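You operate a simulated robot arm through the tools that you are given. There is no shell and no other tool. Be economical: measure what you need, move in short steps, check, and stop when the job is done.

The job below is to be done with a simulated robot arm. You get a single attempt, and the scene is never put back.

JOB
Put the used glass in the RINSE crate and serve a taste of white juice.
Fine: blue glass on the coaster, filled to its line from the bottle so labelled; bottle back.

Only the result counts: the job must be done as asked and must still hold three seconds after the hand-in. Knocking over, shifting, dropping, spilling or breaking anything else fails it.

ROBOT AND FRAMES
A 6-joint arm with a two-finger parallel gripper, fixed in place. Base frame: the origin is at the foot of the arm, x ahead of it, y to its left, z up. Lengths are in m, angles in rad, forces in N, time in s.
With the tool pointing down near the work surface it reaches from about 0.1 to 0.4 m from the base axis. Its first joint turns from -1.152 to 1.152 rad. Payload 2.45 kg.
Tool frame: the origin (TCP) lies between the finger pads and is the grasp point; the fingertips stand 0.024 m ahead of it; z points along the fingers, y is the line along which they close. Largest opening 0.068 m; finger width 0.017, thickness 0.01; the body of the gripper, 0.04 by 0.07 m, starts 0.041 m behind the TCP.
Orientation is that of the tool frame in the base frame, as [roll, pitch, yaw] about the fixed x, y, z axes, in that order (R = Rz(yaw) Ry(pitch) Rx(roll)). With the fingers straight down and closing along the base's y, the tool's x points along the base's -x, its y along +y and its z along -z.

CONTROLS
- The arm moves only by the tool play_rows. Its argument "plan" is a list of rows, each a list of 3 entries, a list of its own where there are three numbers: the finger opening in m, from 0 to 0.068, then the shift along the tool's x, y, z in units of 20 mm (1.0 is 20 mm), then the turn, a rotation vector about the tool's x, y, z in units of 8 degrees (1.0 is 8 degrees). In form: [[jaw, [x, y, z], [rx, ry, rz]], ...]. A call has 1 to 8 rows; each row shifts and turns the commanded pose from where the row before left it, along the tool's axes as they then stand. A call with a number of a shift or a turn outside -1 to 1 is refused whole. Each row takes 0.2 s and may step no farther than 0.05 m and 0.15 rad from the row before; otherwise, or with a gripper value out of range, the whole call is refused. Where a pose cannot be reached the arm comes as near as it can. A force on the tool above 40 N (or 10 N above the force at the start of the call, whichever is more), or a blocked arm, ends the call early, and 0.2 s more pass. Each finger travels about 0.108 m/s and halts on what it meets, pressing with about 40 N; the grip force reading is that of the motor and also rises with nothing between the fingers. The clock runs only during rows and for 0.2 s after the last one: add rows that do not move to give the fingers time. It gives the time, the measured TCP pose, the force on the tool (base axes), the opening and the grip force at its end, in the units of the frame above (readings bear some noise).
- Cameras (640 x 400 px; columns grow to the right, rows downward): "scene" is fixed at [0.1605, 0.4221, 1.441]; the picture's right is [-0.75, -0.66, 0.00], its down [-0.51, 0.58, -0.63] and it looks along [0.42, -0.47, -0.78] (base axes); focal length 308 px, centre (320, 200). "wrist" rides on the gripper at [0.084, 0.011, -0.075] in the tool frame; the picture's right is [-0.13, 0.99, 0.00], its down [-0.60, -0.08, -0.79] and it looks along [-0.79, -0.10, 0.61] (tool axes); focal length 251 px, centre (320, 200). There is no depth. A picture from a camera that has moved, and an enlarged one, comes with that camera's place and axes in the base frame and with its lens.
- capture(camera): a new picture of that camera. The clock stands still meanwhile.
- close_up(camera, box): a new picture of the part [left, top, right, bottom] of that camera's present view, enlarged. The clock stands still meanwhile.
- sign_off(): hands the job in; it is judged then, once.

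Work in short steps. Places have to be worked out from the pictures, the camera data and where the tool is seen: move nearer, look again, correct. Check each grasp and each placing, and mend what went wrong. You have 120 turns and 64 pictures in all, those below and enlarged ones among them. Open the gripper and draw the arm clear of the work before you hand the job in, unless the task says otherwise; then end with one line.

The tools are called after "Emit:" as name(argument=value, ...) on one line, values as JSON. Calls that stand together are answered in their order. play_rows: Moves the arm, as the interface text tells. Its arguments: {"type":"object","properties":{"plan":{"type":"array","items":{"type":"array"}}},"required":["plan"]} The other tools are called the same way: capture (camera) takes a picture; close_up (camera, box) takes an enlarged picture of a part of a camera's view; sign_off () hands the job in.

At the start:

```text
clock: 0.0
eef_pos: [0.4403, 0.0596, 1.1369]
orientation: [-3.14, 0.0, 3.14]
force: [-0.6, -0.1, 0.1]
width: 0.0681
finger_force: 0.0
```

scene: 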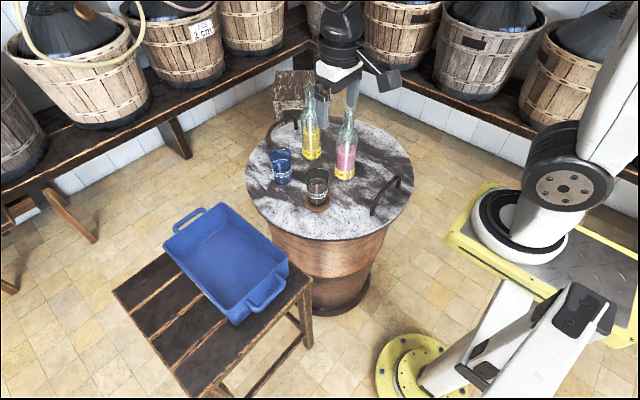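
wrist: 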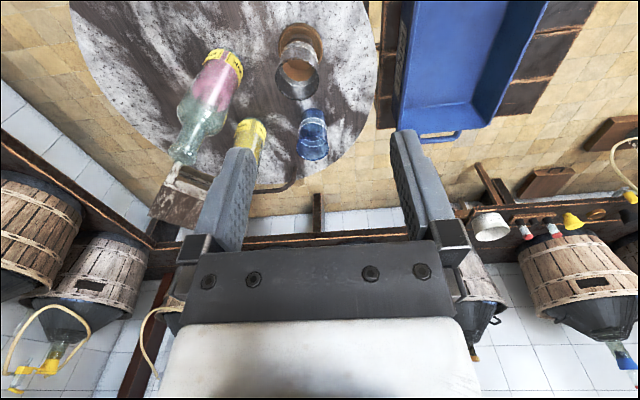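

I start with enlarged views of the table top to read labels and locate things.

Emit:
close_up(camera="scene", box=[240, 70, 420, 220])

Emit:
close_up(camera="wrist", box=[140, 0, 400, 200])

Emit:
close_up(camera="scene", box=[100, 180, 340, 350])

```text
2.67 times, centred on (330, 145) of scene
camera zoom: at [0.1605, 0.4221, 1.441], right [-0.75, -0.66, 0.0], down [-0.51, 0.58, -0.63], along [0.42, -0.47, -0.78], focal length 822 px, centre (293, 347)
```

zoom: 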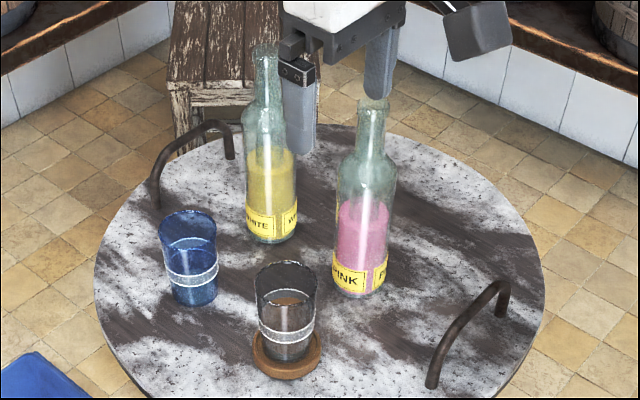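

```text
2.00 times, centred on (270, 100) of wrist
camera zoom: at [0.3555, 0.0693, 1.2118], right [0.13, 0.99, 0.0], down [0.6, -0.08, 0.79], along [0.79, -0.1, -0.61], focal length 503 px, centre (420, 400)
```

zoom: 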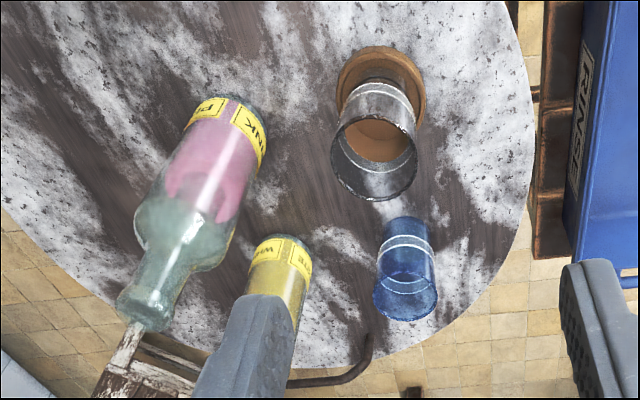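

```text
2.35 times, centred on (220, 265) of scene
camera zoom: at [0.1605, 0.4221, 1.441], right [-0.75, -0.66, 0.0], down [-0.51, 0.58, -0.63], along [0.42, -0.47, -0.78], focal length 725 px, centre (555, 47)
```

zoom: 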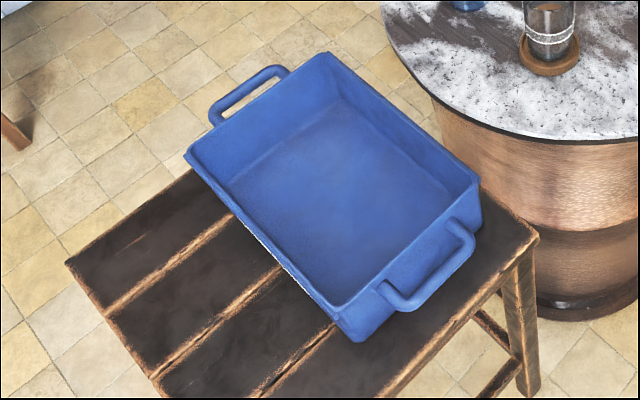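

The table geometry triangulates to: table top z≈0.72 (not 0.09), used glass on coaster ≈(0.54,0.00), blue glass ≈(0.685,0.01), white bottle ≈(0.69,-0.13), pink ≈(0.55,-0.14), crate centre ≈(0.60,0.29). I descend partway, shifting towards the coaster line, to test reach.

Emit:
play_rows(plan=[[0.068, [0, -0.36, 1], [0, 0, 0]], [0.068, [0, -0.36, 1], [0, 0, 0]], [0.068, [0, -0.36, 1], [0, 0, 0]], [0.068, [0, -0.36, 1], [0, 0, 0]], [0.068, [0, -0.36, 1], [0, 0, 0]], [0.068, [0, -0.36, 1], [0, 0, 0]], [0.068, [0, -0.36, 1], [0, 0, 0]], [0.068, [0, -0.36, 1], [0, 0, 0]]])

```text
clock: 1.8
eef_pos: [0.4408, 0.0023, 0.9747]
orientation: [3.14, 0.001, 3.141]
force: [-0.6, 0.7, 0.3]
width: 0.0682
finger_force: 0.0
```

Motion tracks well. Now tilt the tool 45° so it points forward and down, and look.

Emit:
play_rows(plan=[[0.068, [0, 0, 0], [0, -0.9375, 0]], [0.068, [0, 0, 0], [0, -0.9375, 0]], [0.068, [0, 0, 0], [0, -0.9375, 0]], [0.068, [0, 0, 0], [0, -0.9375, 0]], [0.068, [0, 0, 0], [0, -0.9375, 0]], [0.068, [0, 0, 0], [0, -0.9375, 0]]])

Emit:
capture(camera="wrist")

Emit:
close_up(camera="scene", box=[240, 70, 420, 220])

```text
clock: 3.2
eef_pos: [0.4717, 0.0012, 0.9697]
orientation: [3.141, 0.787, 3.141]
force: [0.4, 0.4, -0.2]
width: 0.0681
finger_force: 0.1
out of reach, approached as far as the arm can: row 5, 6
```

```text
58 pictures are left
camera wrist: at [0.358, 0.0117, 0.9636], right [0.09, 0.99, 0.09], down [-0.13, -0.08, 0.99], along [0.99, -0.1, 0.13], focal length 251 px, centre (320, 200)
```

wrist: 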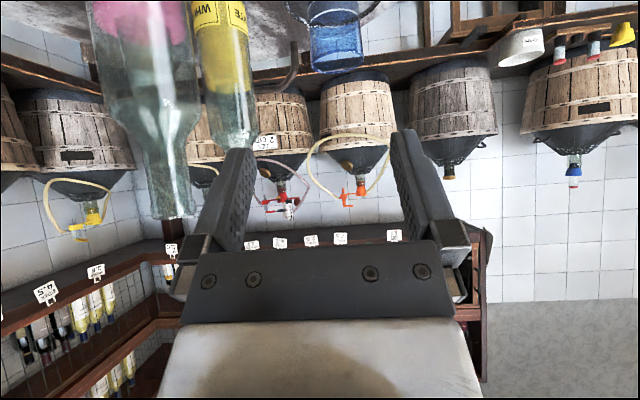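

```text
2.67 times, centred on (330, 145) of scene
camera zoom: at [0.1605, 0.4221, 1.441], right [-0.75, -0.66, 0.0], down [-0.51, 0.58, -0.63], along [0.42, -0.47, -0.78], focal length 822 px, centre (293, 347)
```

zoom: 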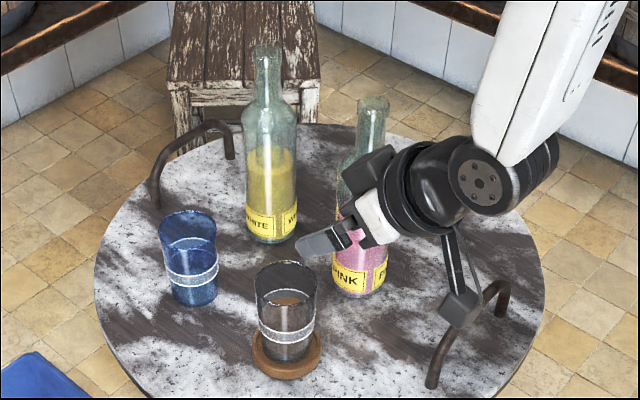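

The tool tilted to 45° but x got pushed to 0.47, so there is a near limit with this tilt. I look at the whole arm and the tool-side glass.

Emit:
capture(camera="scene")

Emit:
play_rows(plan=[[0.068, [-0.5, 0, 0.5], [0, 0, 0]], [0.068, [0.5, 0, 0.5], [0, 0, 0]], [0.068, [1, 0, 0], [0, 0, 0]], [0.068, [0.5, 0, -0.5], [0, 0, 0]], [0.068, [0.5, 0, -0.5], [0, 0, 0]]])

```text
56 pictures are left
```

scene: 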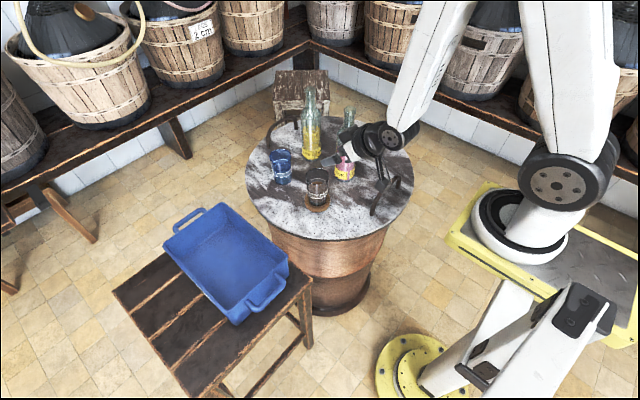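

```text
clock: 4.4
eef_pos: [0.4584, 0.0023, 0.9348]
orientation: [-3.14, 0.786, 3.142]
force: [-0.5, -0.4, 0.3]
width: 0.0679
finger_force: 0.0
out of reach, approached as far as the arm can: row 4, 5
```

Reach is better lower down. I go straight down about 7 cm at x≈0.46 behind the used glass.

Emit:
play_rows(plan=[[0.068, [0.7, 0, 0.9], [0, 0, 0]], [0.068, [0.9, 0, 0.9], [0, 0, 0]], [0.068, [0.9, 0, 0.9], [0, 0, 0]]])

Emit:
capture(camera="wrist")

Emit:
close_up(camera="scene", box=[270, 120, 410, 220])

```text
clock: 5.2
eef_pos: [0.463, 0.0004, 0.8608]
orientation: [-3.14, 0.786, -3.141]
force: [0.1, 0.6, 0.9]
width: 0.0678
finger_force: 0.1
```

```text
55 pictures are left
camera wrist: at [0.3495, 0.0106, 0.854], right [0.09, 0.99, 0.09], down [-0.13, -0.08, 0.99], along [0.99, -0.1, 0.13], focal length 251 px, centre (320, 200)
```

wrist: 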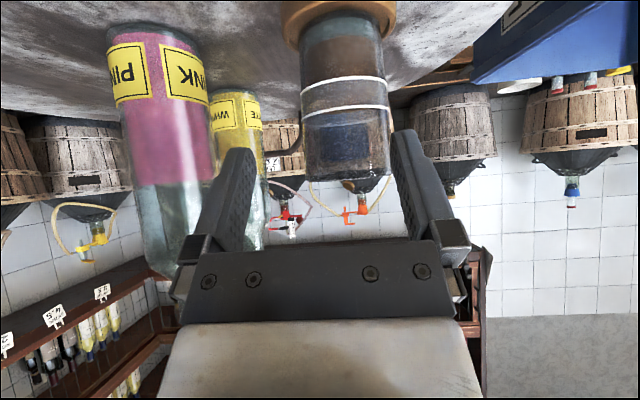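

```text
4.00 times, centred on (340, 170) of scene
camera zoom: at [0.1605, 0.4221, 1.441], right [-0.75, -0.66, 0.0], down [-0.51, 0.58, -0.63], along [0.42, -0.47, -0.78], focal length 1233 px, centre (240, 320)
```

zoom: 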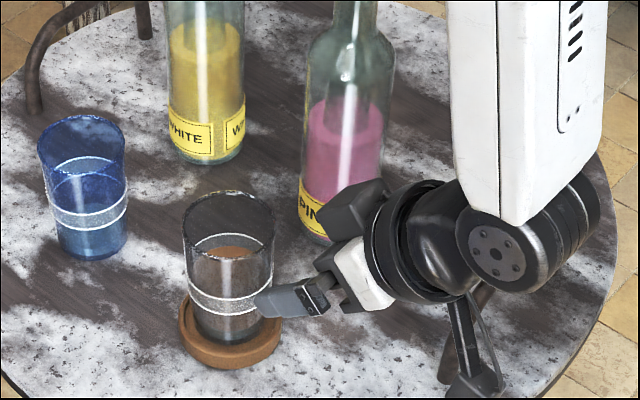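

The glass rim is at z≈0.859, axis ≈(0.534,0.015), coaster top ≈0.74. I centre in y and advance halfway along the 45° approach, then check.

Emit:
play_rows(plan=[[0.068, [0, 0.73, 0], [0, 0, 0]], [0.068, [0, 0, 0.8], [0, 0, 0]], [0.068, [0, 0, 0.8], [0, 0, 0]], [0.068, [0, 0, 0], [0, 0, 0]]])

Emit:
close_up(camera="wrist", box=[200, 0, 460, 200])

Emit:
close_up(camera="scene", box=[270, 140, 390, 220])

```text
clock: 6.2
eef_pos: [0.4841, 0.0178, 0.8359]
orientation: [-3.141, 0.785, -3.141]
force: [0.6, -0.2, 0.2]
width: 0.0681
finger_force: 0.1
```

```text
2.00 times, centred on (330, 100) of wrist
camera zoom: at [0.371, 0.0269, 0.8314], right [0.09, 0.99, 0.09], down [-0.13, -0.08, 0.99], along [0.99, -0.1, 0.12], focal length 503 px, centre (300, 400)
```

zoom: 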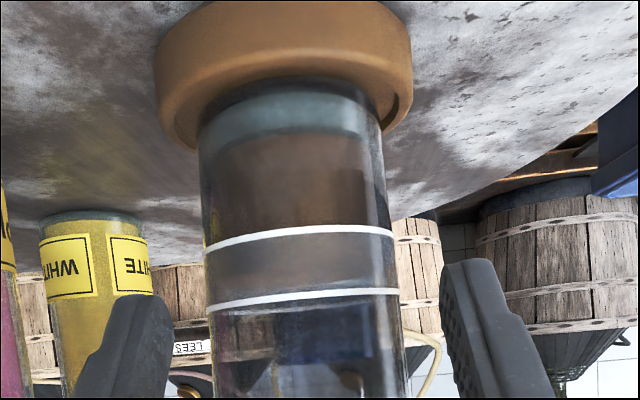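

```text
5.00 times, centred on (330, 180) of scene
camera zoom: at [0.1605, 0.4221, 1.441], right [-0.75, -0.66, 0.0], down [-0.51, 0.58, -0.63], along [0.42, -0.47, -0.78], focal length 1541 px, centre (270, 300)
```

zoom: 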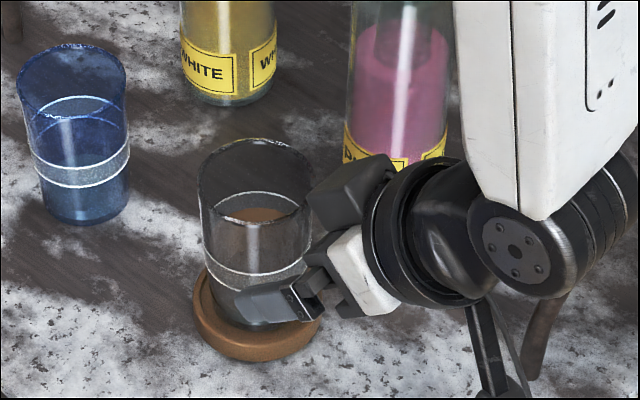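

The glass is about 3 mm toward -y of the finger centre, and the gripper body would hit a deep 45° insertion, so I grip near z≈0.837 instead by moving horizontally forward 5 cm with a small y correction.

Emit:
play_rows(plan=[[0.068, [0, -0.15, 0], [0, 0, 0]], [0.068, [-0.6, 0, 0.6], [0, 0, 0]], [0.068, [-0.6, 0, 0.6], [0, 0, 0]], [0.068, [0, 0, 0], [0, 0, 0]]])

Emit:
close_up(camera="wrist", box=[200, 0, 460, 200])

Emit:
close_up(camera="scene", box=[270, 140, 390, 220])

```text
clock: 7.2
eef_pos: [0.5182, 0.0133, 0.8396]
orientation: [-3.141, 0.783, -3.14]
force: [0.1, -0.1, -0.1]
width: 0.0678
finger_force: 0.1
```

```text
2.00 times, centred on (330, 100) of wrist
camera zoom: at [0.4047, 0.0243, 0.832], right [0.09, 0.99, 0.09], down [-0.13, -0.08, 0.99], along [0.99, -0.1, 0.13], focal length 503 px, centre (300, 400)
```

zoom: 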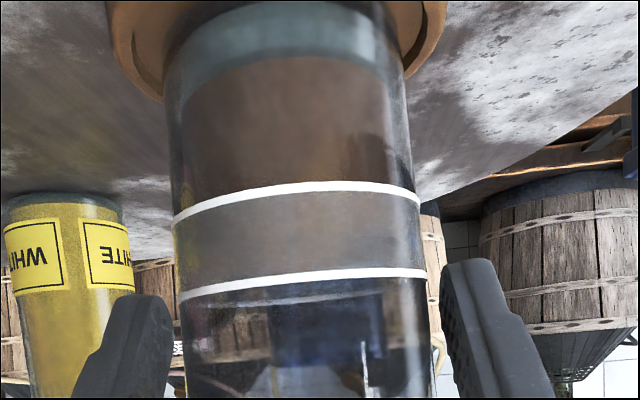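

```text
5.00 times, centred on (330, 180) of scene
camera zoom: at [0.1605, 0.4221, 1.441], right [-0.75, -0.66, 0.0], down [-0.51, 0.58, -0.63], along [0.42, -0.47, -0.78], focal length 1541 px, centre (270, 300)
```

zoom: 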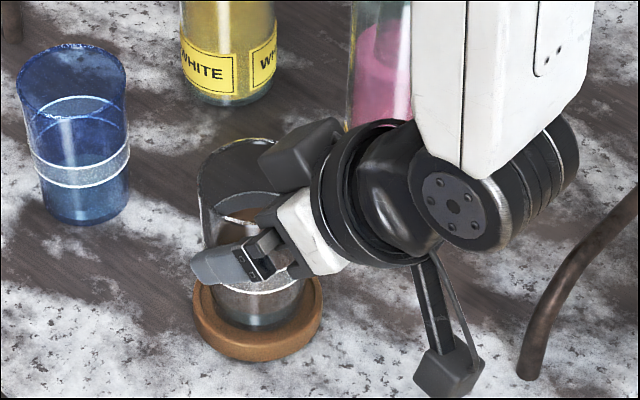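

Glass is centred between the fingers. I advance the last ~1.5 cm and close.

Emit:
play_rows(plan=[[0.068, [-0.5, 0, 0.5], [0, 0, 0]], [0.068, [0, 0, 0], [0, 0, 0]], [0.05, [0, 0, 0], [0, 0, 0]], [0.05, [0, 0, 0], [0, 0, 0]]])

Emit:
close_up(camera="scene", box=[270, 140, 390, 220])

```text
clock: 8.2
eef_pos: [0.5322, 0.0144, 0.8375]
orientation: [-3.14, 0.786, 3.14]
force: [0.5, 0.4, 0.9]
width: 0.0602
finger_force: 40.0
```

```text
5.00 times, centred on (330, 180) of scene
camera zoom: at [0.1605, 0.4221, 1.441], right [-0.75, -0.66, 0.0], down [-0.51, 0.58, -0.63], along [0.42, -0.47, -0.78], focal length 1541 px, centre (270, 300)
```

zoom: 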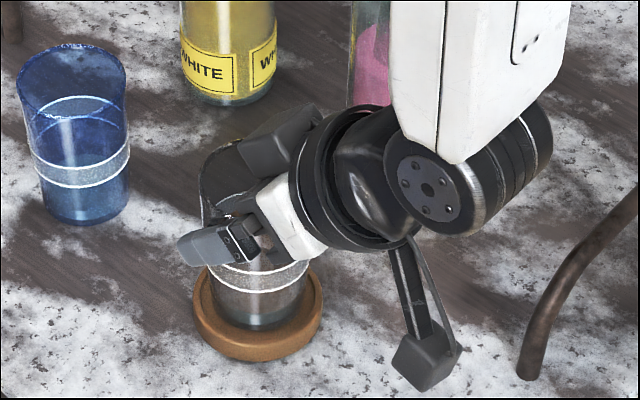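

Gripped at 60 mm with 40 N. Lift about 11 cm straight up and check.

Emit:
play_rows(plan=[[0.05, [-0.4, 0, -0.4], [0, 0, 0]], [0.05, [-0.9, 0, -0.9], [0, 0, 0]], [0.05, [-0.9, 0, -0.9], [0, 0, 0]], [0.05, [-0.9, 0, -0.9], [0, 0, 0]], [0.05, [-0.9, 0, -0.9], [0, 0, 0]], [0.05, [0, 1, 0], [0, 0, 0]], [0.05, [0, 1, 0], [0, 0, 0]]])

Emit:
capture(camera="scene")

```text
clock: 9.8
eef_pos: [0.5314, 0.0547, 0.9526]
orientation: [-3.141, 0.787, -3.141]
force: [-0.1, 0.0, -2.1]
width: 0.0602
finger_force: 40.1
```

```text
48 pictures are left
```

scene: 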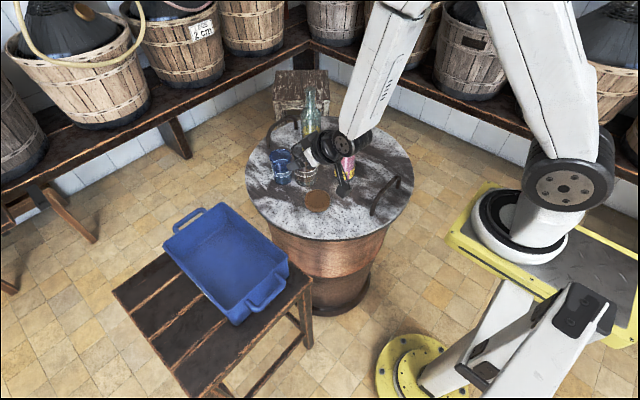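

The glass is held (≈2 N) and clear of the coaster. Move over toward the crate.

Emit:
play_rows(plan=[[0.05, [0, 1, 0], [0, 0, 0]], [0.05, [0, 1, 0], [0, 0, 0]], [0.05, [-0.4, 1, 0.4], [0, 0, 0]], [0.05, [-0.4, 1, 0.4], [0, 0, 0]], [0.05, [-0.4, 1, 0.4], [0, 0, 0]], [0.05, [-0.4, 1, 0.4], [0, 0, 0]], [0.05, [-0.4, 1, 0.4], [0, 0, 0]], [0.05, [-0.4, 1, 0.4], [0, 0, 0]]])

Emit:
play_rows(plan=[[0.05, [-0.4, 1, 0.4], [0, 0, 0]], [0.05, [-0.4, 1, 0.4], [0, 0, 0]], [0.05, [-0.4, 1, 0.4], [0, 0, 0]], [0.05, [-0.2, 0.75, 0.2], [0, 0, 0]], [0.05, [0, 0, 0], [0, 0, 0]]])

Emit:
capture(camera="wrist")

Emit:
capture(camera="scene")

```text
clock: 11.6
eef_pos: [0.6009, 0.2141, 0.9501]
orientation: [-3.14, 0.785, -3.14]
force: [0.0, -0.5, -2.0]
width: 0.0601
finger_force: 39.4
```

```text
clock: 12.8
eef_pos: [0.6388, 0.2891, 0.9498]
orientation: [-3.14, 0.785, -3.141]
force: [-0.3, 0.8, -1.2]
width: 0.0602
finger_force: 40.4
```

```text
47 pictures are left
camera wrist: at [0.526, 0.2997, 0.9446], right [0.09, 0.99, 0.09], down [-0.13, -0.08, 0.99], along [0.99, -0.1, 0.13], focal length 251 px, centre (320, 200)
```

wrist: 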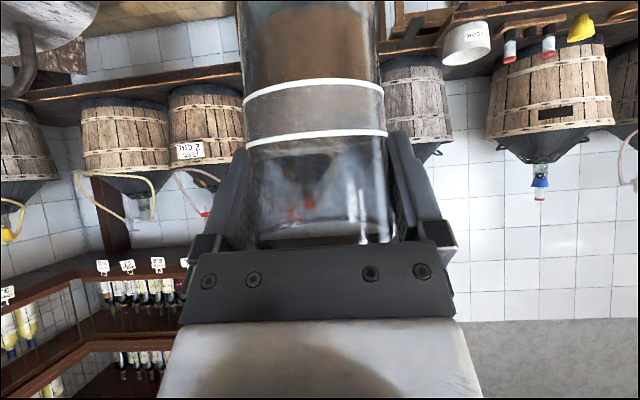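

```text
46 pictures are left
```

scene: 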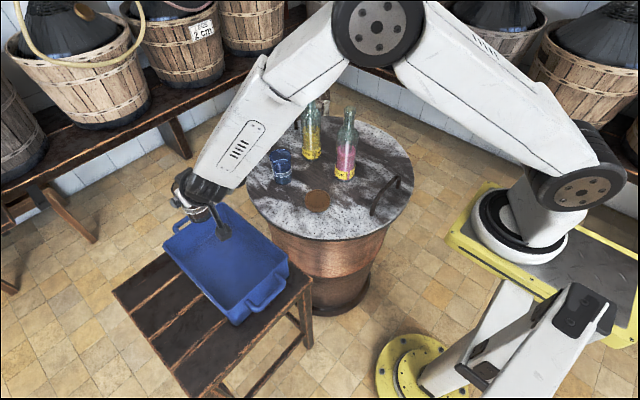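

Glass is over the crate, upright. Descend 14 cm, then check the clearance before touching down.

Emit:
play_rows(plan=[[0.05, [0.5, 0, 1], [0, 0, 0]], [0.05, [0.9, 0, 0.9], [0, 0, 0]], [0.05, [0.9, 0, 0.9], [0, 0, 0]], [0.05, [0.9, 0, 0.9], [0, 0, 0]], [0.05, [0.9, 0, 0.9], [0, 0, 0]], [0.05, [0.4, 0, 0.4], [0, 0, 0]], [0.05, [0, 0, 0], [0, 0, 0]]])

Emit:
close_up(camera="scene", box=[130, 150, 320, 330])

Emit:
capture(camera="wrist")

```text
clock: 14.4
eef_pos: [0.6469, 0.2891, 0.8165]
orientation: [-3.142, 0.785, 3.141]
force: [-0.4, -1.4, -2.0]
width: 0.0603
finger_force: 40.0
```

```text
2.22 times, centred on (225, 240) of scene
camera zoom: at [0.1605, 0.4221, 1.441], right [-0.75, -0.66, 0.0], down [-0.51, 0.58, -0.63], along [0.42, -0.47, -0.78], focal length 685 px, centre (531, 111)
```

zoom: 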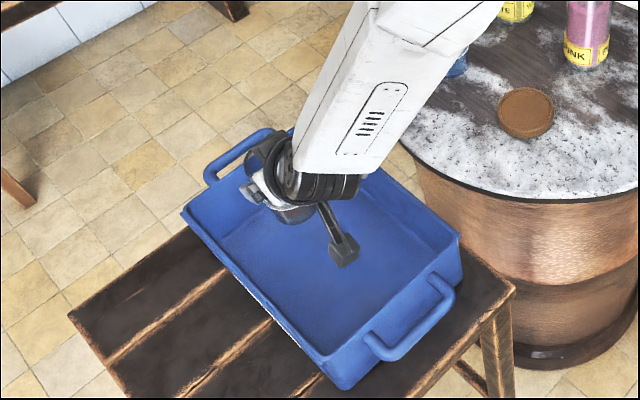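

```text
44 pictures are left
camera wrist: at [0.534, 0.2995, 0.811], right [0.09, 0.99, 0.09], down [-0.13, -0.08, 0.99], along [0.99, -0.1, 0.13], focal length 251 px, centre (320, 200)
```

wrist: 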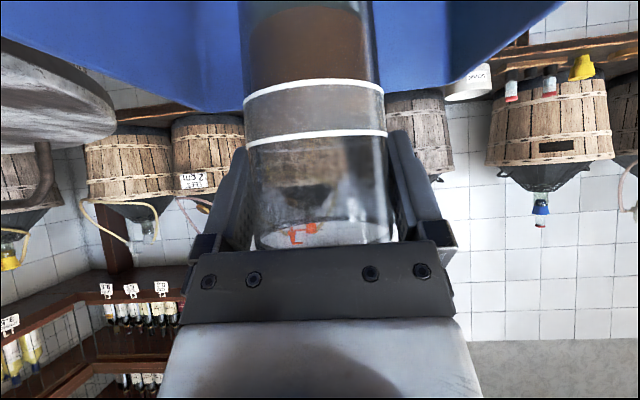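

Clear on all sides. Glass base at ≈0.72, floor expected ≈0.635: descend in decreasing steps watching force.

Emit:
play_rows(plan=[[0.05, [0.7, 0, 0.7], [0, 0, 0]], [0.05, [0.7, 0, 0.7], [0, 0, 0]], [0.05, [0.3, 0, 0.3], [0, 0, 0]], [0.05, [0.2, 0, 0.2], [0, 0, 0]], [0.05, [0.2, 0, 0.2], [0, 0, 0]], [0.05, [0, 0, 0], [0, 0, 0]]])

Emit:
close_up(camera="scene", box=[130, 150, 320, 330])

```text
clock: 15.8
eef_pos: [0.6472, 0.289, 0.7556]
orientation: [3.141, 0.783, 3.141]
force: [0.4, 0.4, -1.9]
width: 0.0605
finger_force: 40.0
```

```text
2.22 times, centred on (225, 240) of scene
camera zoom: at [0.1605, 0.4221, 1.441], right [-0.75, -0.66, 0.0], down [-0.51, 0.58, -0.63], along [0.42, -0.47, -0.78], focal length 685 px, centre (531, 111)
```

zoom: 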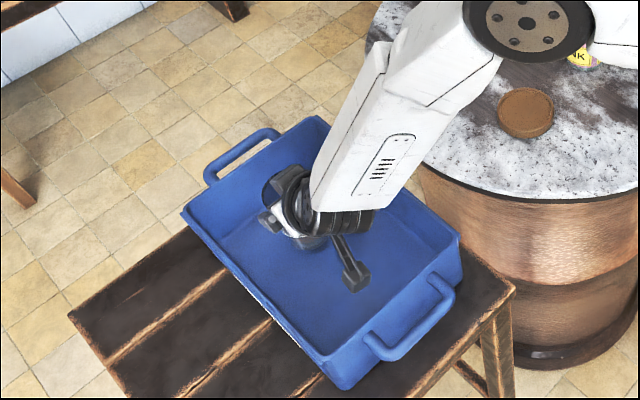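

No contact yet. Continue in ~4 mm steps.

Emit:
play_rows(plan=[[0.05, [0.15, 0, 0.15], [0, 0, 0]], [0.05, [0.15, 0, 0.15], [0, 0, 0]], [0.05, [0.15, 0, 0.15], [0, 0, 0]], [0.05, [0, 0, 0], [0, 0, 0]]])

Emit:
play_rows(plan=[[0.05, [0.12, 0, 0.12], [0, 0, 0]], [0.05, [0.12, 0, 0.12], [0, 0, 0]], [0.05, [0, 0, 0], [0, 0, 0]]])

```text
clock: 16.8
eef_pos: [0.6459, 0.2878, 0.7439]
orientation: [3.141, 0.784, -3.142]
force: [-0.4, 0.2, -2.6]
width: 0.0601
finger_force: 40.3
```

```text
clock: 17.6
eef_pos: [0.6488, 0.2905, 0.7394]
orientation: [-3.142, 0.79, 3.141]
force: [-2.8, 0.1, 13.9]
width: 0.0599
finger_force: 40.2
```

Contact with the crate floor (≈14 N up). Ease off 1 mm, open, then retreat along the tool axis.

Emit:
play_rows(plan=[[0.05, [-0.04, 0, -0.04], [0, 0, 0]], [0.06, [0, 0, 0], [0, 0, 0]], [0.068, [0, 0, 0], [0, 0, 0]], [0.068, [0, 0, 0], [0, 0, 0]]])

Emit:
play_rows(plan=[[0.068, [0, 0, -0.5], [0, 0, 0]], [0.068, [0, 0, -1], [0, 0, 0]], [0.068, [0, 0, -1], [0, 0, 0]], [0.068, [-1, 0, -1], [0, 0, 0]], [0.068, [-1, 0, -1], [0, 0, 0]], [0.068, [-1, 0, -1], [0, 0, 0]], [0.068, [-1, 0, -1], [0, 0, 0]]])

Emit:
close_up(camera="scene", box=[130, 150, 320, 330])

```text
clock: 18.6
eef_pos: [0.6466, 0.2876, 0.7381]
orientation: [-3.141, 0.785, -3.141]
force: [-0.5, -0.1, 0.7]
width: 0.068
finger_force: 0.0
```

```text
clock: 20.2
eef_pos: [0.6104, 0.287, 0.888]
orientation: [-3.141, 0.785, -3.141]
force: [-0.6, -0.4, 0.0]
width: 0.0682
finger_force: 0.1
```

```text
2.22 times, centred on (225, 240) of scene
camera zoom: at [0.1605, 0.4221, 1.441], right [-0.75, -0.66, 0.0], down [-0.51, 0.58, -0.63], along [0.42, -0.47, -0.78], focal length 685 px, centre (531, 111)
```

zoom: 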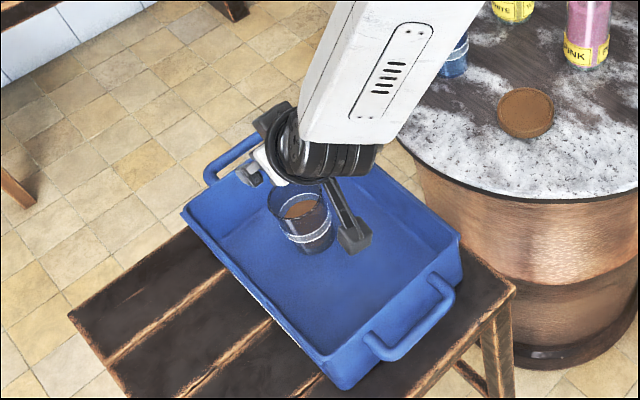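

The used glass stands upright in the crate. Now go back to approach the blue glass, staying high.

Emit:
play_rows(plan=[[0.068, [-0.7, -1, -0.7], [0, 0, 0]], [0.068, [-0.7, -1, -0.7], [0, 0, 0]], [0.068, [0, -1, -0.15], [0, 0, 0]], [0.068, [0, -1, -0.15], [0, 0, 0]], [0.068, [0.2, -1, -0.2], [0, 0, 0]], [0.068, [0.2, -1, -0.2], [0, 0, 0]], [0.068, [0.2, -1, -0.2], [0, 0, 0]], [0.068, [0.2, -1, -0.2], [0, 0, 0]]])

Emit:
play_rows(plan=[[0.068, [0.1, -1, -0.1], [0, 0, 0]], [0.068, [0.1, -1, -0.1], [0, 0, 0]], [0.068, [0, -1, 0], [0, 0, 0]], [0.068, [0, -1, 0], [0, 0, 0]], [0.068, [0, -1, 0], [0, 0, 0]], [0.068, [0, -0.65, 0], [0, 0, 0]], [0.068, [0, 0, 0], [0, 0, 0]]])

Emit:
capture(camera="wrist")

Emit:
close_up(camera="scene", box=[240, 100, 420, 220])

```text
clock: 22.0
eef_pos: [0.5832, 0.1288, 0.9335]
orientation: [3.141, 0.786, -3.141]
force: [0.4, 0.2, -1.1]
width: 0.0679
finger_force: 0.0
```

```text
clock: 23.6
eef_pos: [0.5781, 0.0159, 0.931]
orientation: [-3.141, 0.786, -3.141]
force: [-0.1, 0.7, 0.4]
width: 0.0681
finger_force: 0.0
```

```text
41 pictures are left
camera wrist: at [0.4648, 0.0255, 0.9254], right [0.09, 0.99, 0.09], down [-0.13, -0.08, 0.99], along [0.99, -0.1, 0.13], focal length 251 px, centre (320, 200)
```

wrist: 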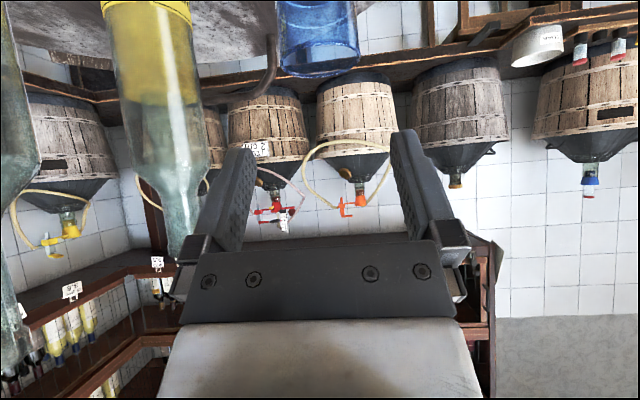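

```text
3.33 times, centred on (330, 160) of scene
camera zoom: at [0.1605, 0.4221, 1.441], right [-0.75, -0.66, 0.0], down [-0.51, 0.58, -0.63], along [0.42, -0.47, -0.78], focal length 1027 px, centre (287, 333)
```

zoom: 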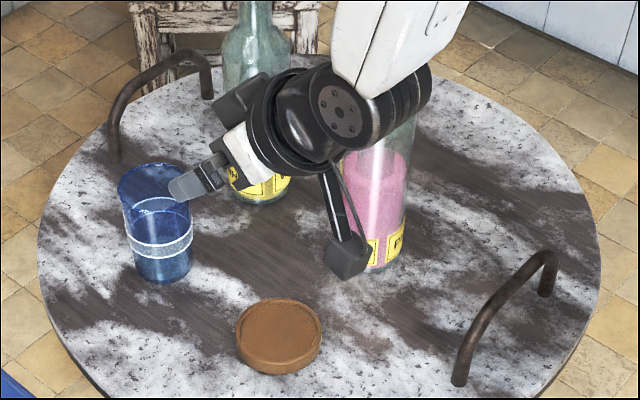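

Descend to grasp height behind the blue glass and look.

Emit:
play_rows(plan=[[0.068, [0.8, 0, 0.8], [0, 0, 0]], [0.068, [0.8, 0, 0.8], [0, 0, 0]], [0.068, [0.8, 0, 0.8], [0, 0, 0]], [0.068, [0.75, 0, 0.75], [0, 0, 0]], [0.068, [-0.4, 0, 0.4], [0, 0, 0]], [0.068, [0, 0, 0], [0, 0, 0]]])

Emit:
close_up(camera="wrist", box=[200, 0, 460, 200])

Emit:
close_up(camera="scene", box=[250, 120, 370, 200])

```text
clock: 25.0
eef_pos: [0.5894, 0.0156, 0.8408]
orientation: [-3.141, 0.786, 3.142]
force: [0.1, 0.2, 0.4]
width: 0.068
finger_force: 0.1
```

```text
2.00 times, centred on (330, 100) of wrist
camera zoom: at [0.4754, 0.0256, 0.836], right [0.09, 0.99, 0.09], down [-0.13, -0.08, 0.99], along [0.99, -0.1, 0.13], focal length 503 px, centre (300, 400)
```

zoom: 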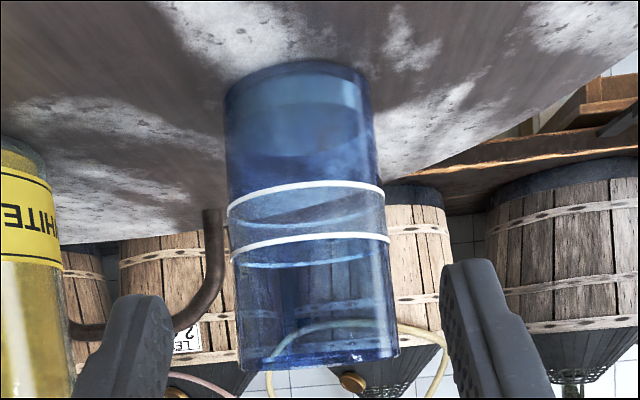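

```text
5.00 times, centred on (310, 160) of scene
camera zoom: at [0.1605, 0.4221, 1.441], right [-0.75, -0.66, 0.0], down [-0.51, 0.58, -0.63], along [0.42, -0.47, -0.78], focal length 1541 px, centre (370, 400)
```

zoom: 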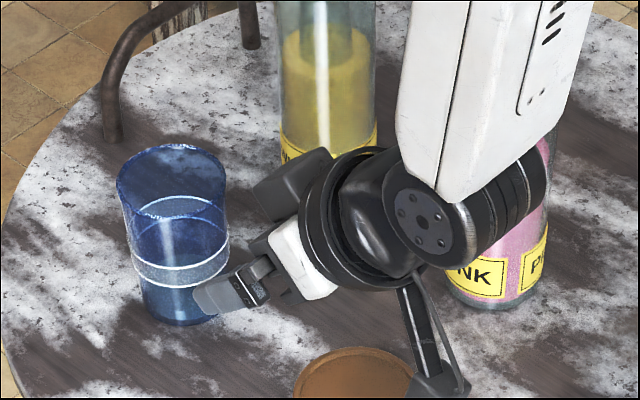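

Blue glass ≈(0.674,0.017), rim 0.846. I lower 1.5 cm, correct y +2 mm, and advance most of the way.

Emit:
play_rows(plan=[[0.068, [0.5, 0.1, 0.5], [0, 0, 0]], [0.068, [-0.6, 0, 0.6], [0, 0, 0]], [0.068, [-0.6, 0, 0.6], [0, 0, 0]], [0.068, [-0.6, 0, 0.6], [0, 0, 0]], [0.068, [-0.4, 0, 0.4], [0, 0, 0]], [0.068, [0, 0, 0], [0, 0, 0]]])

Emit:
close_up(camera="wrist", box=[200, 0, 460, 200])

```text
clock: 26.4
eef_pos: [0.6515, 0.0166, 0.827]
orientation: [3.141, 0.785, -3.14]
force: [-0.3, -0.6, -0.5]
width: 0.068
finger_force: 0.0
```

```text
2.00 times, centred on (330, 100) of wrist
camera zoom: at [0.5378, 0.0272, 0.8219], right [0.09, 0.99, 0.09], down [-0.13, -0.08, 0.99], along [0.99, -0.1, 0.13], focal length 503 px, centre (300, 400)
```

zoom: 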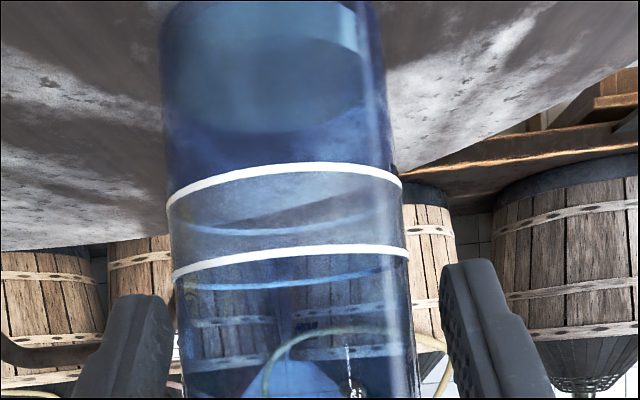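

Need ~2.5 mm towards -y, then advance 2.2 cm and close.

Emit:
play_rows(plan=[[0.068, [0, -0.13, 0], [0, 0, 0]], [0.068, [-0.4, 0, 0.4], [0, 0, 0]], [0.068, [-0.4, 0, 0.4], [0, 0, 0]], [0.068, [0, 0, 0], [0, 0, 0]], [0.05, [0, 0, 0], [0, 0, 0]], [0.05, [0, 0, 0], [0, 0, 0]]])

Emit:
close_up(camera="scene", box=[250, 120, 370, 220])

```text
clock: 27.8
eef_pos: [0.6751, 0.0144, 0.827]
orientation: [-3.141, 0.785, -3.141]
force: [0.5, 0.2, 0.1]
width: 0.0613
finger_force: 39.8
```

```text
4.00 times, centred on (310, 170) of scene
camera zoom: at [0.1605, 0.4221, 1.441], right [-0.75, -0.66, 0.0], down [-0.51, 0.58, -0.63], along [0.42, -0.47, -0.78], focal length 1233 px, centre (360, 320)
```

zoom: 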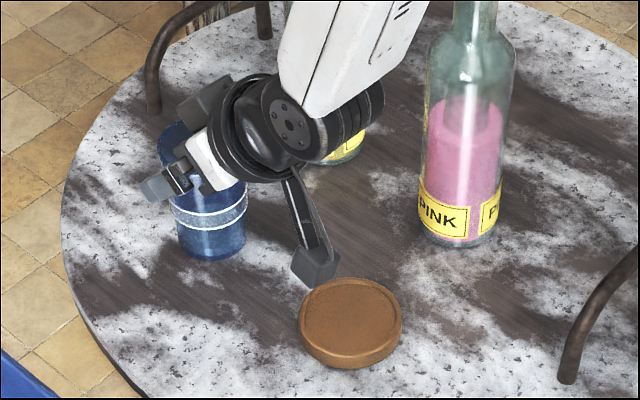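

Gripped at 61 mm. Lift 7 cm and check how the glass sits in the hand.

Emit:
play_rows(plan=[[0.05, [-0.3, 0, -0.3], [0, 0, 0]], [0.05, [-0.7, 0, -0.7], [0, 0, 0]], [0.05, [-0.7, 0, -0.7], [0, 0, 0]], [0.05, [-0.7, 0, -0.7], [0, 0, 0]], [0.05, [0.7, 0, -0.7], [0, 0, 0]], [0.05, [0.7, 0, -0.7], [0, 0, 0]], [0.05, [0, 0, 0], [0, 0, 0]]])

Emit:
capture(camera="wrist")

```text
clock: 29.4
eef_pos: [0.6343, 0.0146, 0.8946]
orientation: [-3.139, 0.785, -3.141]
force: [-1.0, -0.7, -0.8]
width: 0.061
finger_force: 39.8
```

```text
35 pictures are left
camera wrist: at [0.5214, 0.0245, 0.8901], right [0.09, 0.99, 0.09], down [-0.13, -0.08, 0.99], along [0.99, -0.1, 0.13], focal length 251 px, centre (320, 200)
```

wrist: 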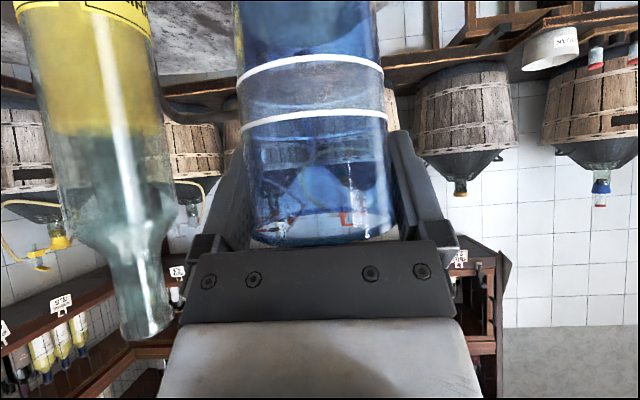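

Glass is steady. Carry it back 10 cm to above the coaster centre (TCP target ≈(0.536,0.014)).

Emit:
play_rows(plan=[[0.05, [0.6, 0, -0.6], [0, 0, 0]], [0.05, [0.8, 0, -0.8], [0, 0, 0]], [0.05, [0.8, 0, -0.8], [0, 0, 0]], [0.05, [0.8, 0, -0.8], [0, 0, 0]], [0.05, [0.5, 0, -0.5], [0, 0, 0]], [0.05, [0, 0, 0], [0, 0, 0]]])

Emit:
close_up(camera="scene", box=[250, 120, 370, 220])

```text
clock: 30.8
eef_pos: [0.5362, 0.014, 0.8954]
orientation: [-3.141, 0.785, 3.14]
force: [1.2, -0.6, -2.0]
width: 0.0611
finger_force: 40.2
```

```text
4.00 times, centred on (310, 170) of scene
camera zoom: at [0.1605, 0.4221, 1.441], right [-0.75, -0.66, 0.0], down [-0.51, 0.58, -0.63], along [0.42, -0.47, -0.78], focal length 1233 px, centre (360, 320)
```

zoom: 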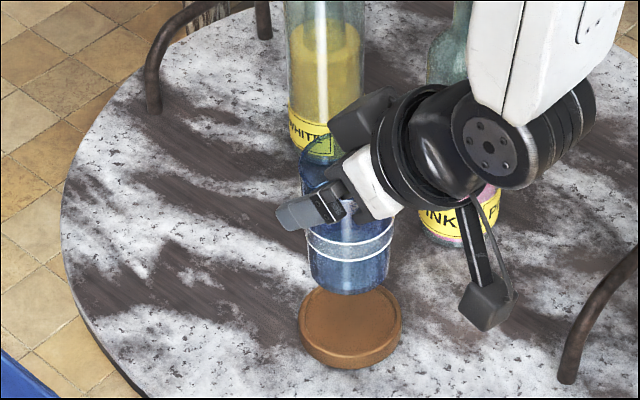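

Well aligned horizontally. Lower onto the coaster, small steps at the end.

Emit:
play_rows(plan=[[0.05, [0.6, 0, 0.6], [0, 0, 0]], [0.05, [0.6, 0, 0.6], [0, 0, 0]], [0.05, [0.4, 0, 0.4], [0, 0, 0]], [0.05, [0.15, 0, 0.15], [0, 0, 0]], [0.05, [0.1, 0, 0.1], [0, 0, 0]], [0.05, [0, 0, 0], [0, 0, 0]]])

Emit:
close_up(camera="scene", box=[270, 140, 370, 220])

```text
clock: 32.2
eef_pos: [0.5349, 0.0161, 0.843]
orientation: [3.141, 0.786, -3.141]
force: [0.1, 1.2, -1.9]
width: 0.0611
finger_force: 39.8
```

```text
5.00 times, centred on (320, 180) of scene
camera zoom: at [0.1605, 0.4221, 1.441], right [-0.75, -0.66, 0.0], down [-0.51, 0.58, -0.63], along [0.42, -0.47, -0.78], focal length 1541 px, centre (320, 300)
```

zoom: 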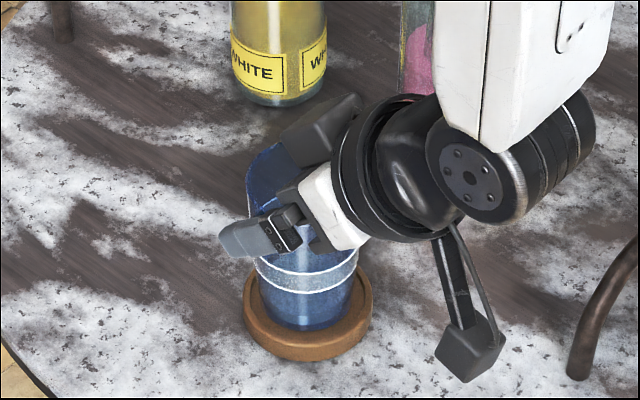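

Centred over the coaster, about to touch. Continue in ~1.5 mm steps.

Emit:
play_rows(plan=[[0.05, [0.06, 0, 0.06], [0, 0, 0]], [0.05, [0.05, 0, 0.05], [0, 0, 0]], [0.05, [0, 0, 0], [0, 0, 0]]])

Emit:
play_rows(plan=[[0.05, [0.05, 0, 0.05], [0, 0, 0]], [0.05, [0, 0, 0], [0, 0, 0]]])

```text
clock: 33.0
eef_pos: [0.5387, 0.0135, 0.8417]
orientation: [-3.141, 0.793, 3.142]
force: [-2.6, 1.9, 25.1]
width: 0.0612
finger_force: 40.1
```

```text
clock: 33.6
eef_pos: [0.5377, 0.0151, 0.84]
orientation: [3.141, 0.791, 3.138]
force: [1.7, 1.9, 23.2]
width: 0.061
finger_force: 39.8
```

Contact made. Ease off and open.

Emit:
play_rows(plan=[[0.05, [-0.06, 0, -0.06], [0, 0, 0]], [0.05, [-0.03, 0, -0.03], [0, 0, 0]], [0.05, [0, 0, 0], [0, 0, 0]]])

Emit:
play_rows(plan=[[0.065, [0, 0, 0], [0, 0, 0]], [0.068, [0, 0, 0], [0, 0, 0]], [0.068, [0, 0, 0], [0, 0, 0]]])

Emit:
close_up(camera="wrist", box=[200, 0, 460, 200])

```text
clock: 34.4
eef_pos: [0.5358, 0.0146, 0.8417]
orientation: [-3.139, 0.781, 3.141]
force: [-0.8, -1.0, 0.0]
width: 0.0607
finger_force: 40.4
```

```text
clock: 35.2
eef_pos: [0.5364, 0.0153, 0.8428]
orientation: [3.141, 0.785, 3.141]
force: [0.4, 0.0, 0.7]
width: 0.0681
finger_force: 0.0
```

```text
2.00 times, centred on (330, 100) of wrist
camera zoom: at [0.4231, 0.0251, 0.8361], right [0.09, 0.99, 0.09], down [-0.13, -0.08, 0.99], along [0.99, -0.1, 0.13], focal length 503 px, centre (300, 400)
```

zoom: 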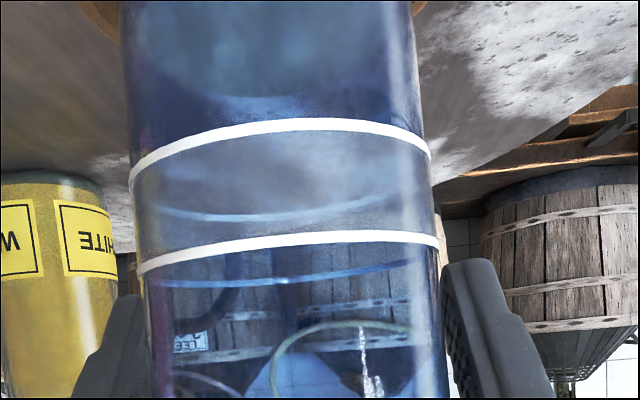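

Released. Back straight out from the glass, then rise.

Emit:
play_rows(plan=[[0.068, [0.4, 0, -0.4], [0, 0, 0]], [0.068, [0.6, 0, -0.6], [0, 0, 0]], [0.068, [0.7, 0, -0.7], [0, 0, 0]], [0.068, [0, 0, -1], [0, 0, 0]], [0.068, [-0.9, 0, -0.9], [0, 0, 0]], [0.068, [-0.9, 0, -0.9], [0, 0, 0]], [0.068, [-0.9, 0.5, -0.9], [0, 0, 0]], [0.068, [-0.7, 1, 0.3], [0, 0, 0]]])

Emit:
play_rows(plan=[[0.068, [-0.7, 1, 0.7], [0, 0, 0]], [0.068, [-0.7, 1, 0.7], [0, 0, 0]], [0.068, [-0.7, 1, 0.7], [0, 0, 0]], [0.068, [-0.7, 0.8, 0.7], [0, 0, 0]], [0.068, [-0.7, 0, 0.7], [0, 0, 0]], [0.068, [-0.7, 0, 0.7], [0, 0, 0]], [0.068, [0, 0, 0], [0, 0, 0]]])

Emit:
capture(camera="scene")

```text
clock: 37.0
eef_pos: [0.4883, 0.0447, 0.9375]
orientation: [3.141, 0.785, -3.14]
force: [-0.6, 0.0, -0.5]
width: 0.0681
finger_force: 0.1
```

```text
clock: 38.6
eef_pos: [0.6079, 0.1216, 0.9375]
orientation: [3.141, 0.785, -3.141]
force: [-0.7, 0.1, -0.4]
width: 0.068
finger_force: 0.0
```

```text
31 pictures are left
```

scene: 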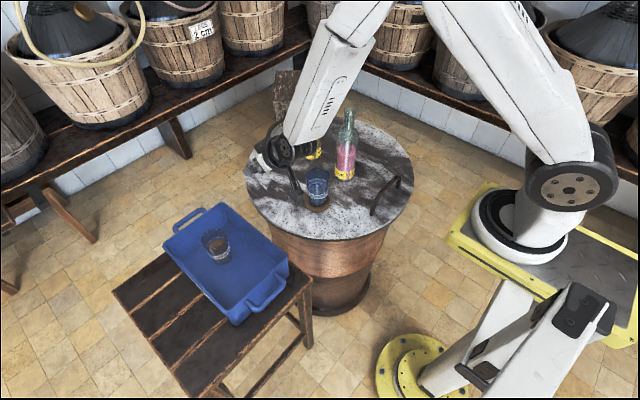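

Blue glass stands on the coaster. Now yaw the tool towards -y (about the base vertical), in place.

Emit:
play_rows(plan=[[0.068, [0, 0, 0], [0.7, 0, 0.7]], [0.068, [0, 0, 0], [0.7, 0, 0.7]], [0.068, [0, 0, 0], [0.7, 0, 0.7]], [0.068, [0, 0, 0], [0.7, 0, 0.7]], [0.068, [0, 0, 0], [0.7, 0, 0.7]], [0.068, [0, 0, 0], [0, 0, 0]]])

```text
clock: 40.0
eef_pos: [0.607, 0.1222, 0.9377]
orientation: [-3.141, 0.784, 2.449]
force: [-1.4, -1.4, -0.6]
width: 0.0677
finger_force: 0.1
```

Works. Continue the yaw to about -79°.

Emit:
play_rows(plan=[[0.068, [0, 0, 0], [0.7, 0, 0.7]], [0.068, [0, 0, 0], [0.7, 0, 0.7]], [0.068, [0, 0, 0], [0.7, 0, 0.7]], [0.068, [0, 0, 0], [0.7, 0, 0.7]], [0.068, [0, 0, 0], [0.7, 0, 0.7]], [0.068, [0, 0, 0], [0, 0, 0]]])

Emit:
play_rows(plan=[[0.068, [0, 0, 0], [0, -0.94, 0]], [0.068, [0, 0, 0], [0, -0.94, 0]], [0.068, [0, 0, 0], [0, -0.94, 0]], [0.068, [0, 0, 0], [0, -0.93, 0]], [0.068, [0, 0, 0], [0, 0, 0]]])

Emit:
capture(camera="scene")

Emit:
capture(camera="wrist")

```text
clock: 41.4
eef_pos: [0.6065, 0.1204, 0.938]
orientation: [3.141, 0.786, 1.758]
force: [0.3, 0.4, -0.1]
width: 0.0681
finger_force: 0.1
```

```text
clock: 42.6
eef_pos: [0.6076, 0.1205, 0.938]
orientation: [3.14, 1.31, 1.758]
force: [0.0, 0.3, -1.1]
width: 0.068
finger_force: 0.0
```

```text
30 pictures are left
```

scene: 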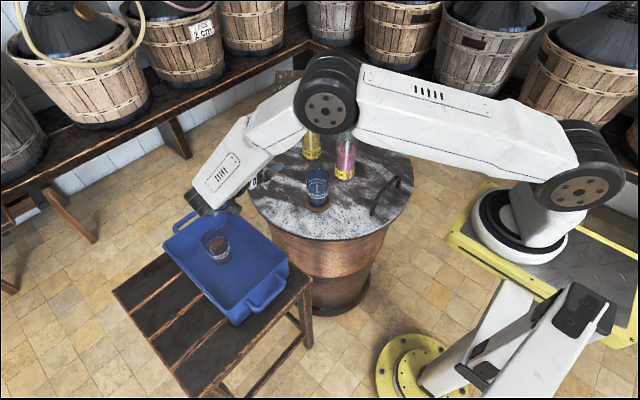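

```text
29 pictures are left
camera wrist: at [0.5992, 0.2147, 0.8762], right [0.98, 0.15, 0.13], down [-0.19, 0.59, 0.79], along [0.05, -0.8, 0.6], focal length 251 px, centre (320, 200)
```

wrist: 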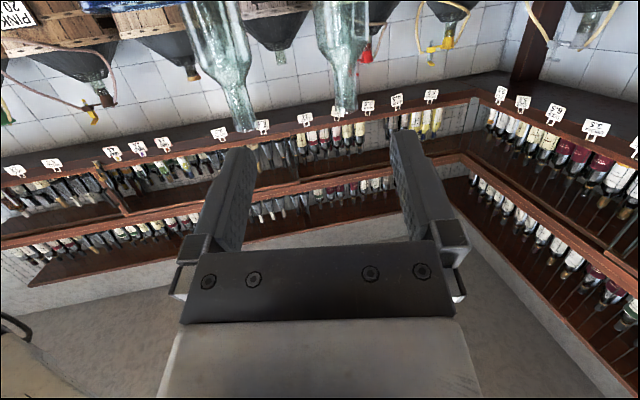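

The pose works. I move partway toward the white bottle and check elbow clearance.

Emit:
play_rows(plan=[[0.068, [0.2, 0.16, 0.9], [0, 0, 0]], [0.068, [0.2, 0.16, 0.9], [0, 0, 0]], [0.068, [0.2, 0.16, 0.9], [0, 0, 0]], [0.068, [0.2, 0.16, 0.9], [0, 0, 0]], [0.068, [0.2, 0.16, 0.6], [0, 0, 0]], [0.068, [0, 0, 0], [0, 0, 0]]])

Emit:
capture(camera="scene")

Emit:
capture(camera="wrist")

```text
clock: 44.0
eef_pos: [0.6376, 0.0496, 0.8965]
orientation: [-3.141, 1.307, 1.758]
force: [-0.4, 0.4, 0.5]
width: 0.0679
finger_force: 0.0
```

```text
28 pictures are left
```

scene: 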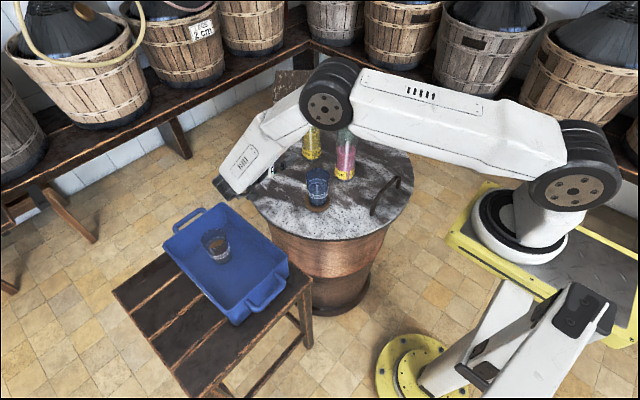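

```text
27 pictures are left
camera wrist: at [0.629, 0.1423, 0.8353], right [0.98, 0.15, 0.12], down [-0.19, 0.58, 0.79], along [0.05, -0.8, 0.6], focal length 251 px, centre (320, 200)
```

wrist: 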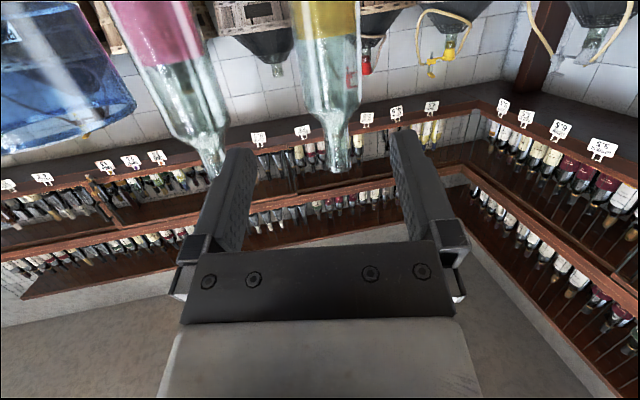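

White bottle triangulates to ≈(0.677,-0.130). I close in to ~8 cm at grasp height 0.845.

Emit:
play_rows(plan=[[0.068, [0.35, 0.05, 0.9], [0, 0, 0]], [0.068, [0.35, 0.05, 0.9], [0, 0, 0]], [0.068, [0.25, 0.05, 0.9], [0, 0, 0]], [0.068, [0.25, 0.05, 0.9], [0, 0, 0]], [0.068, [0, 0.05, 0.9], [0, 0, 0]], [0.068, [0, 0, 0.9], [0, 0, 0]], [0.068, [0, 0, 0], [0, 0, 0]]])

Emit:
capture(camera="wrist")

Emit:
close_up(camera="scene", box=[220, 60, 420, 220])

```text
clock: 45.6
eef_pos: [0.6608, -0.0471, 0.8448]
orientation: [3.138, 1.31, 1.759]
force: [-0.2, 0.1, 0.0]
width: 0.0678
finger_force: 0.1
```

```text
26 pictures are left
camera wrist: at [0.6523, 0.0468, 0.7842], right [0.98, 0.15, 0.12], down [-0.19, 0.58, 0.79], along [0.05, -0.8, 0.6], focal length 251 px, centre (320, 200)
```

wrist: 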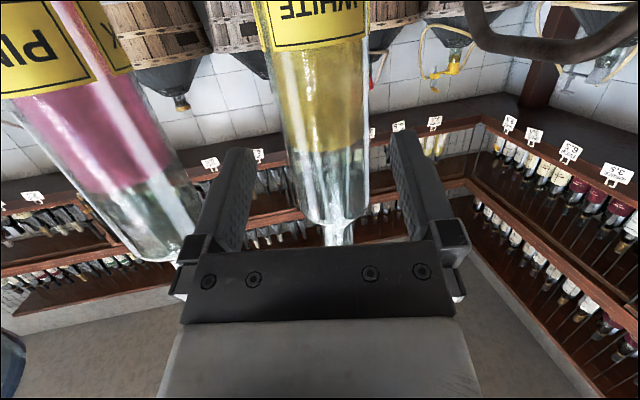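

```text
2.50 times, centred on (320, 140) of scene
camera zoom: at [0.1605, 0.4221, 1.441], right [-0.75, -0.66, 0.0], down [-0.51, 0.58, -0.63], along [0.42, -0.47, -0.78], focal length 770 px, centre (320, 350)
```

zoom: 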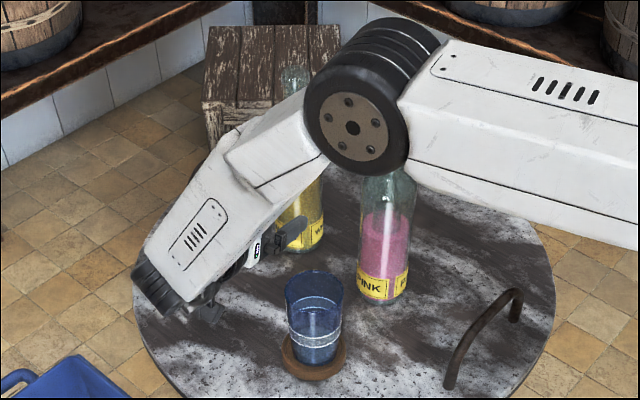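

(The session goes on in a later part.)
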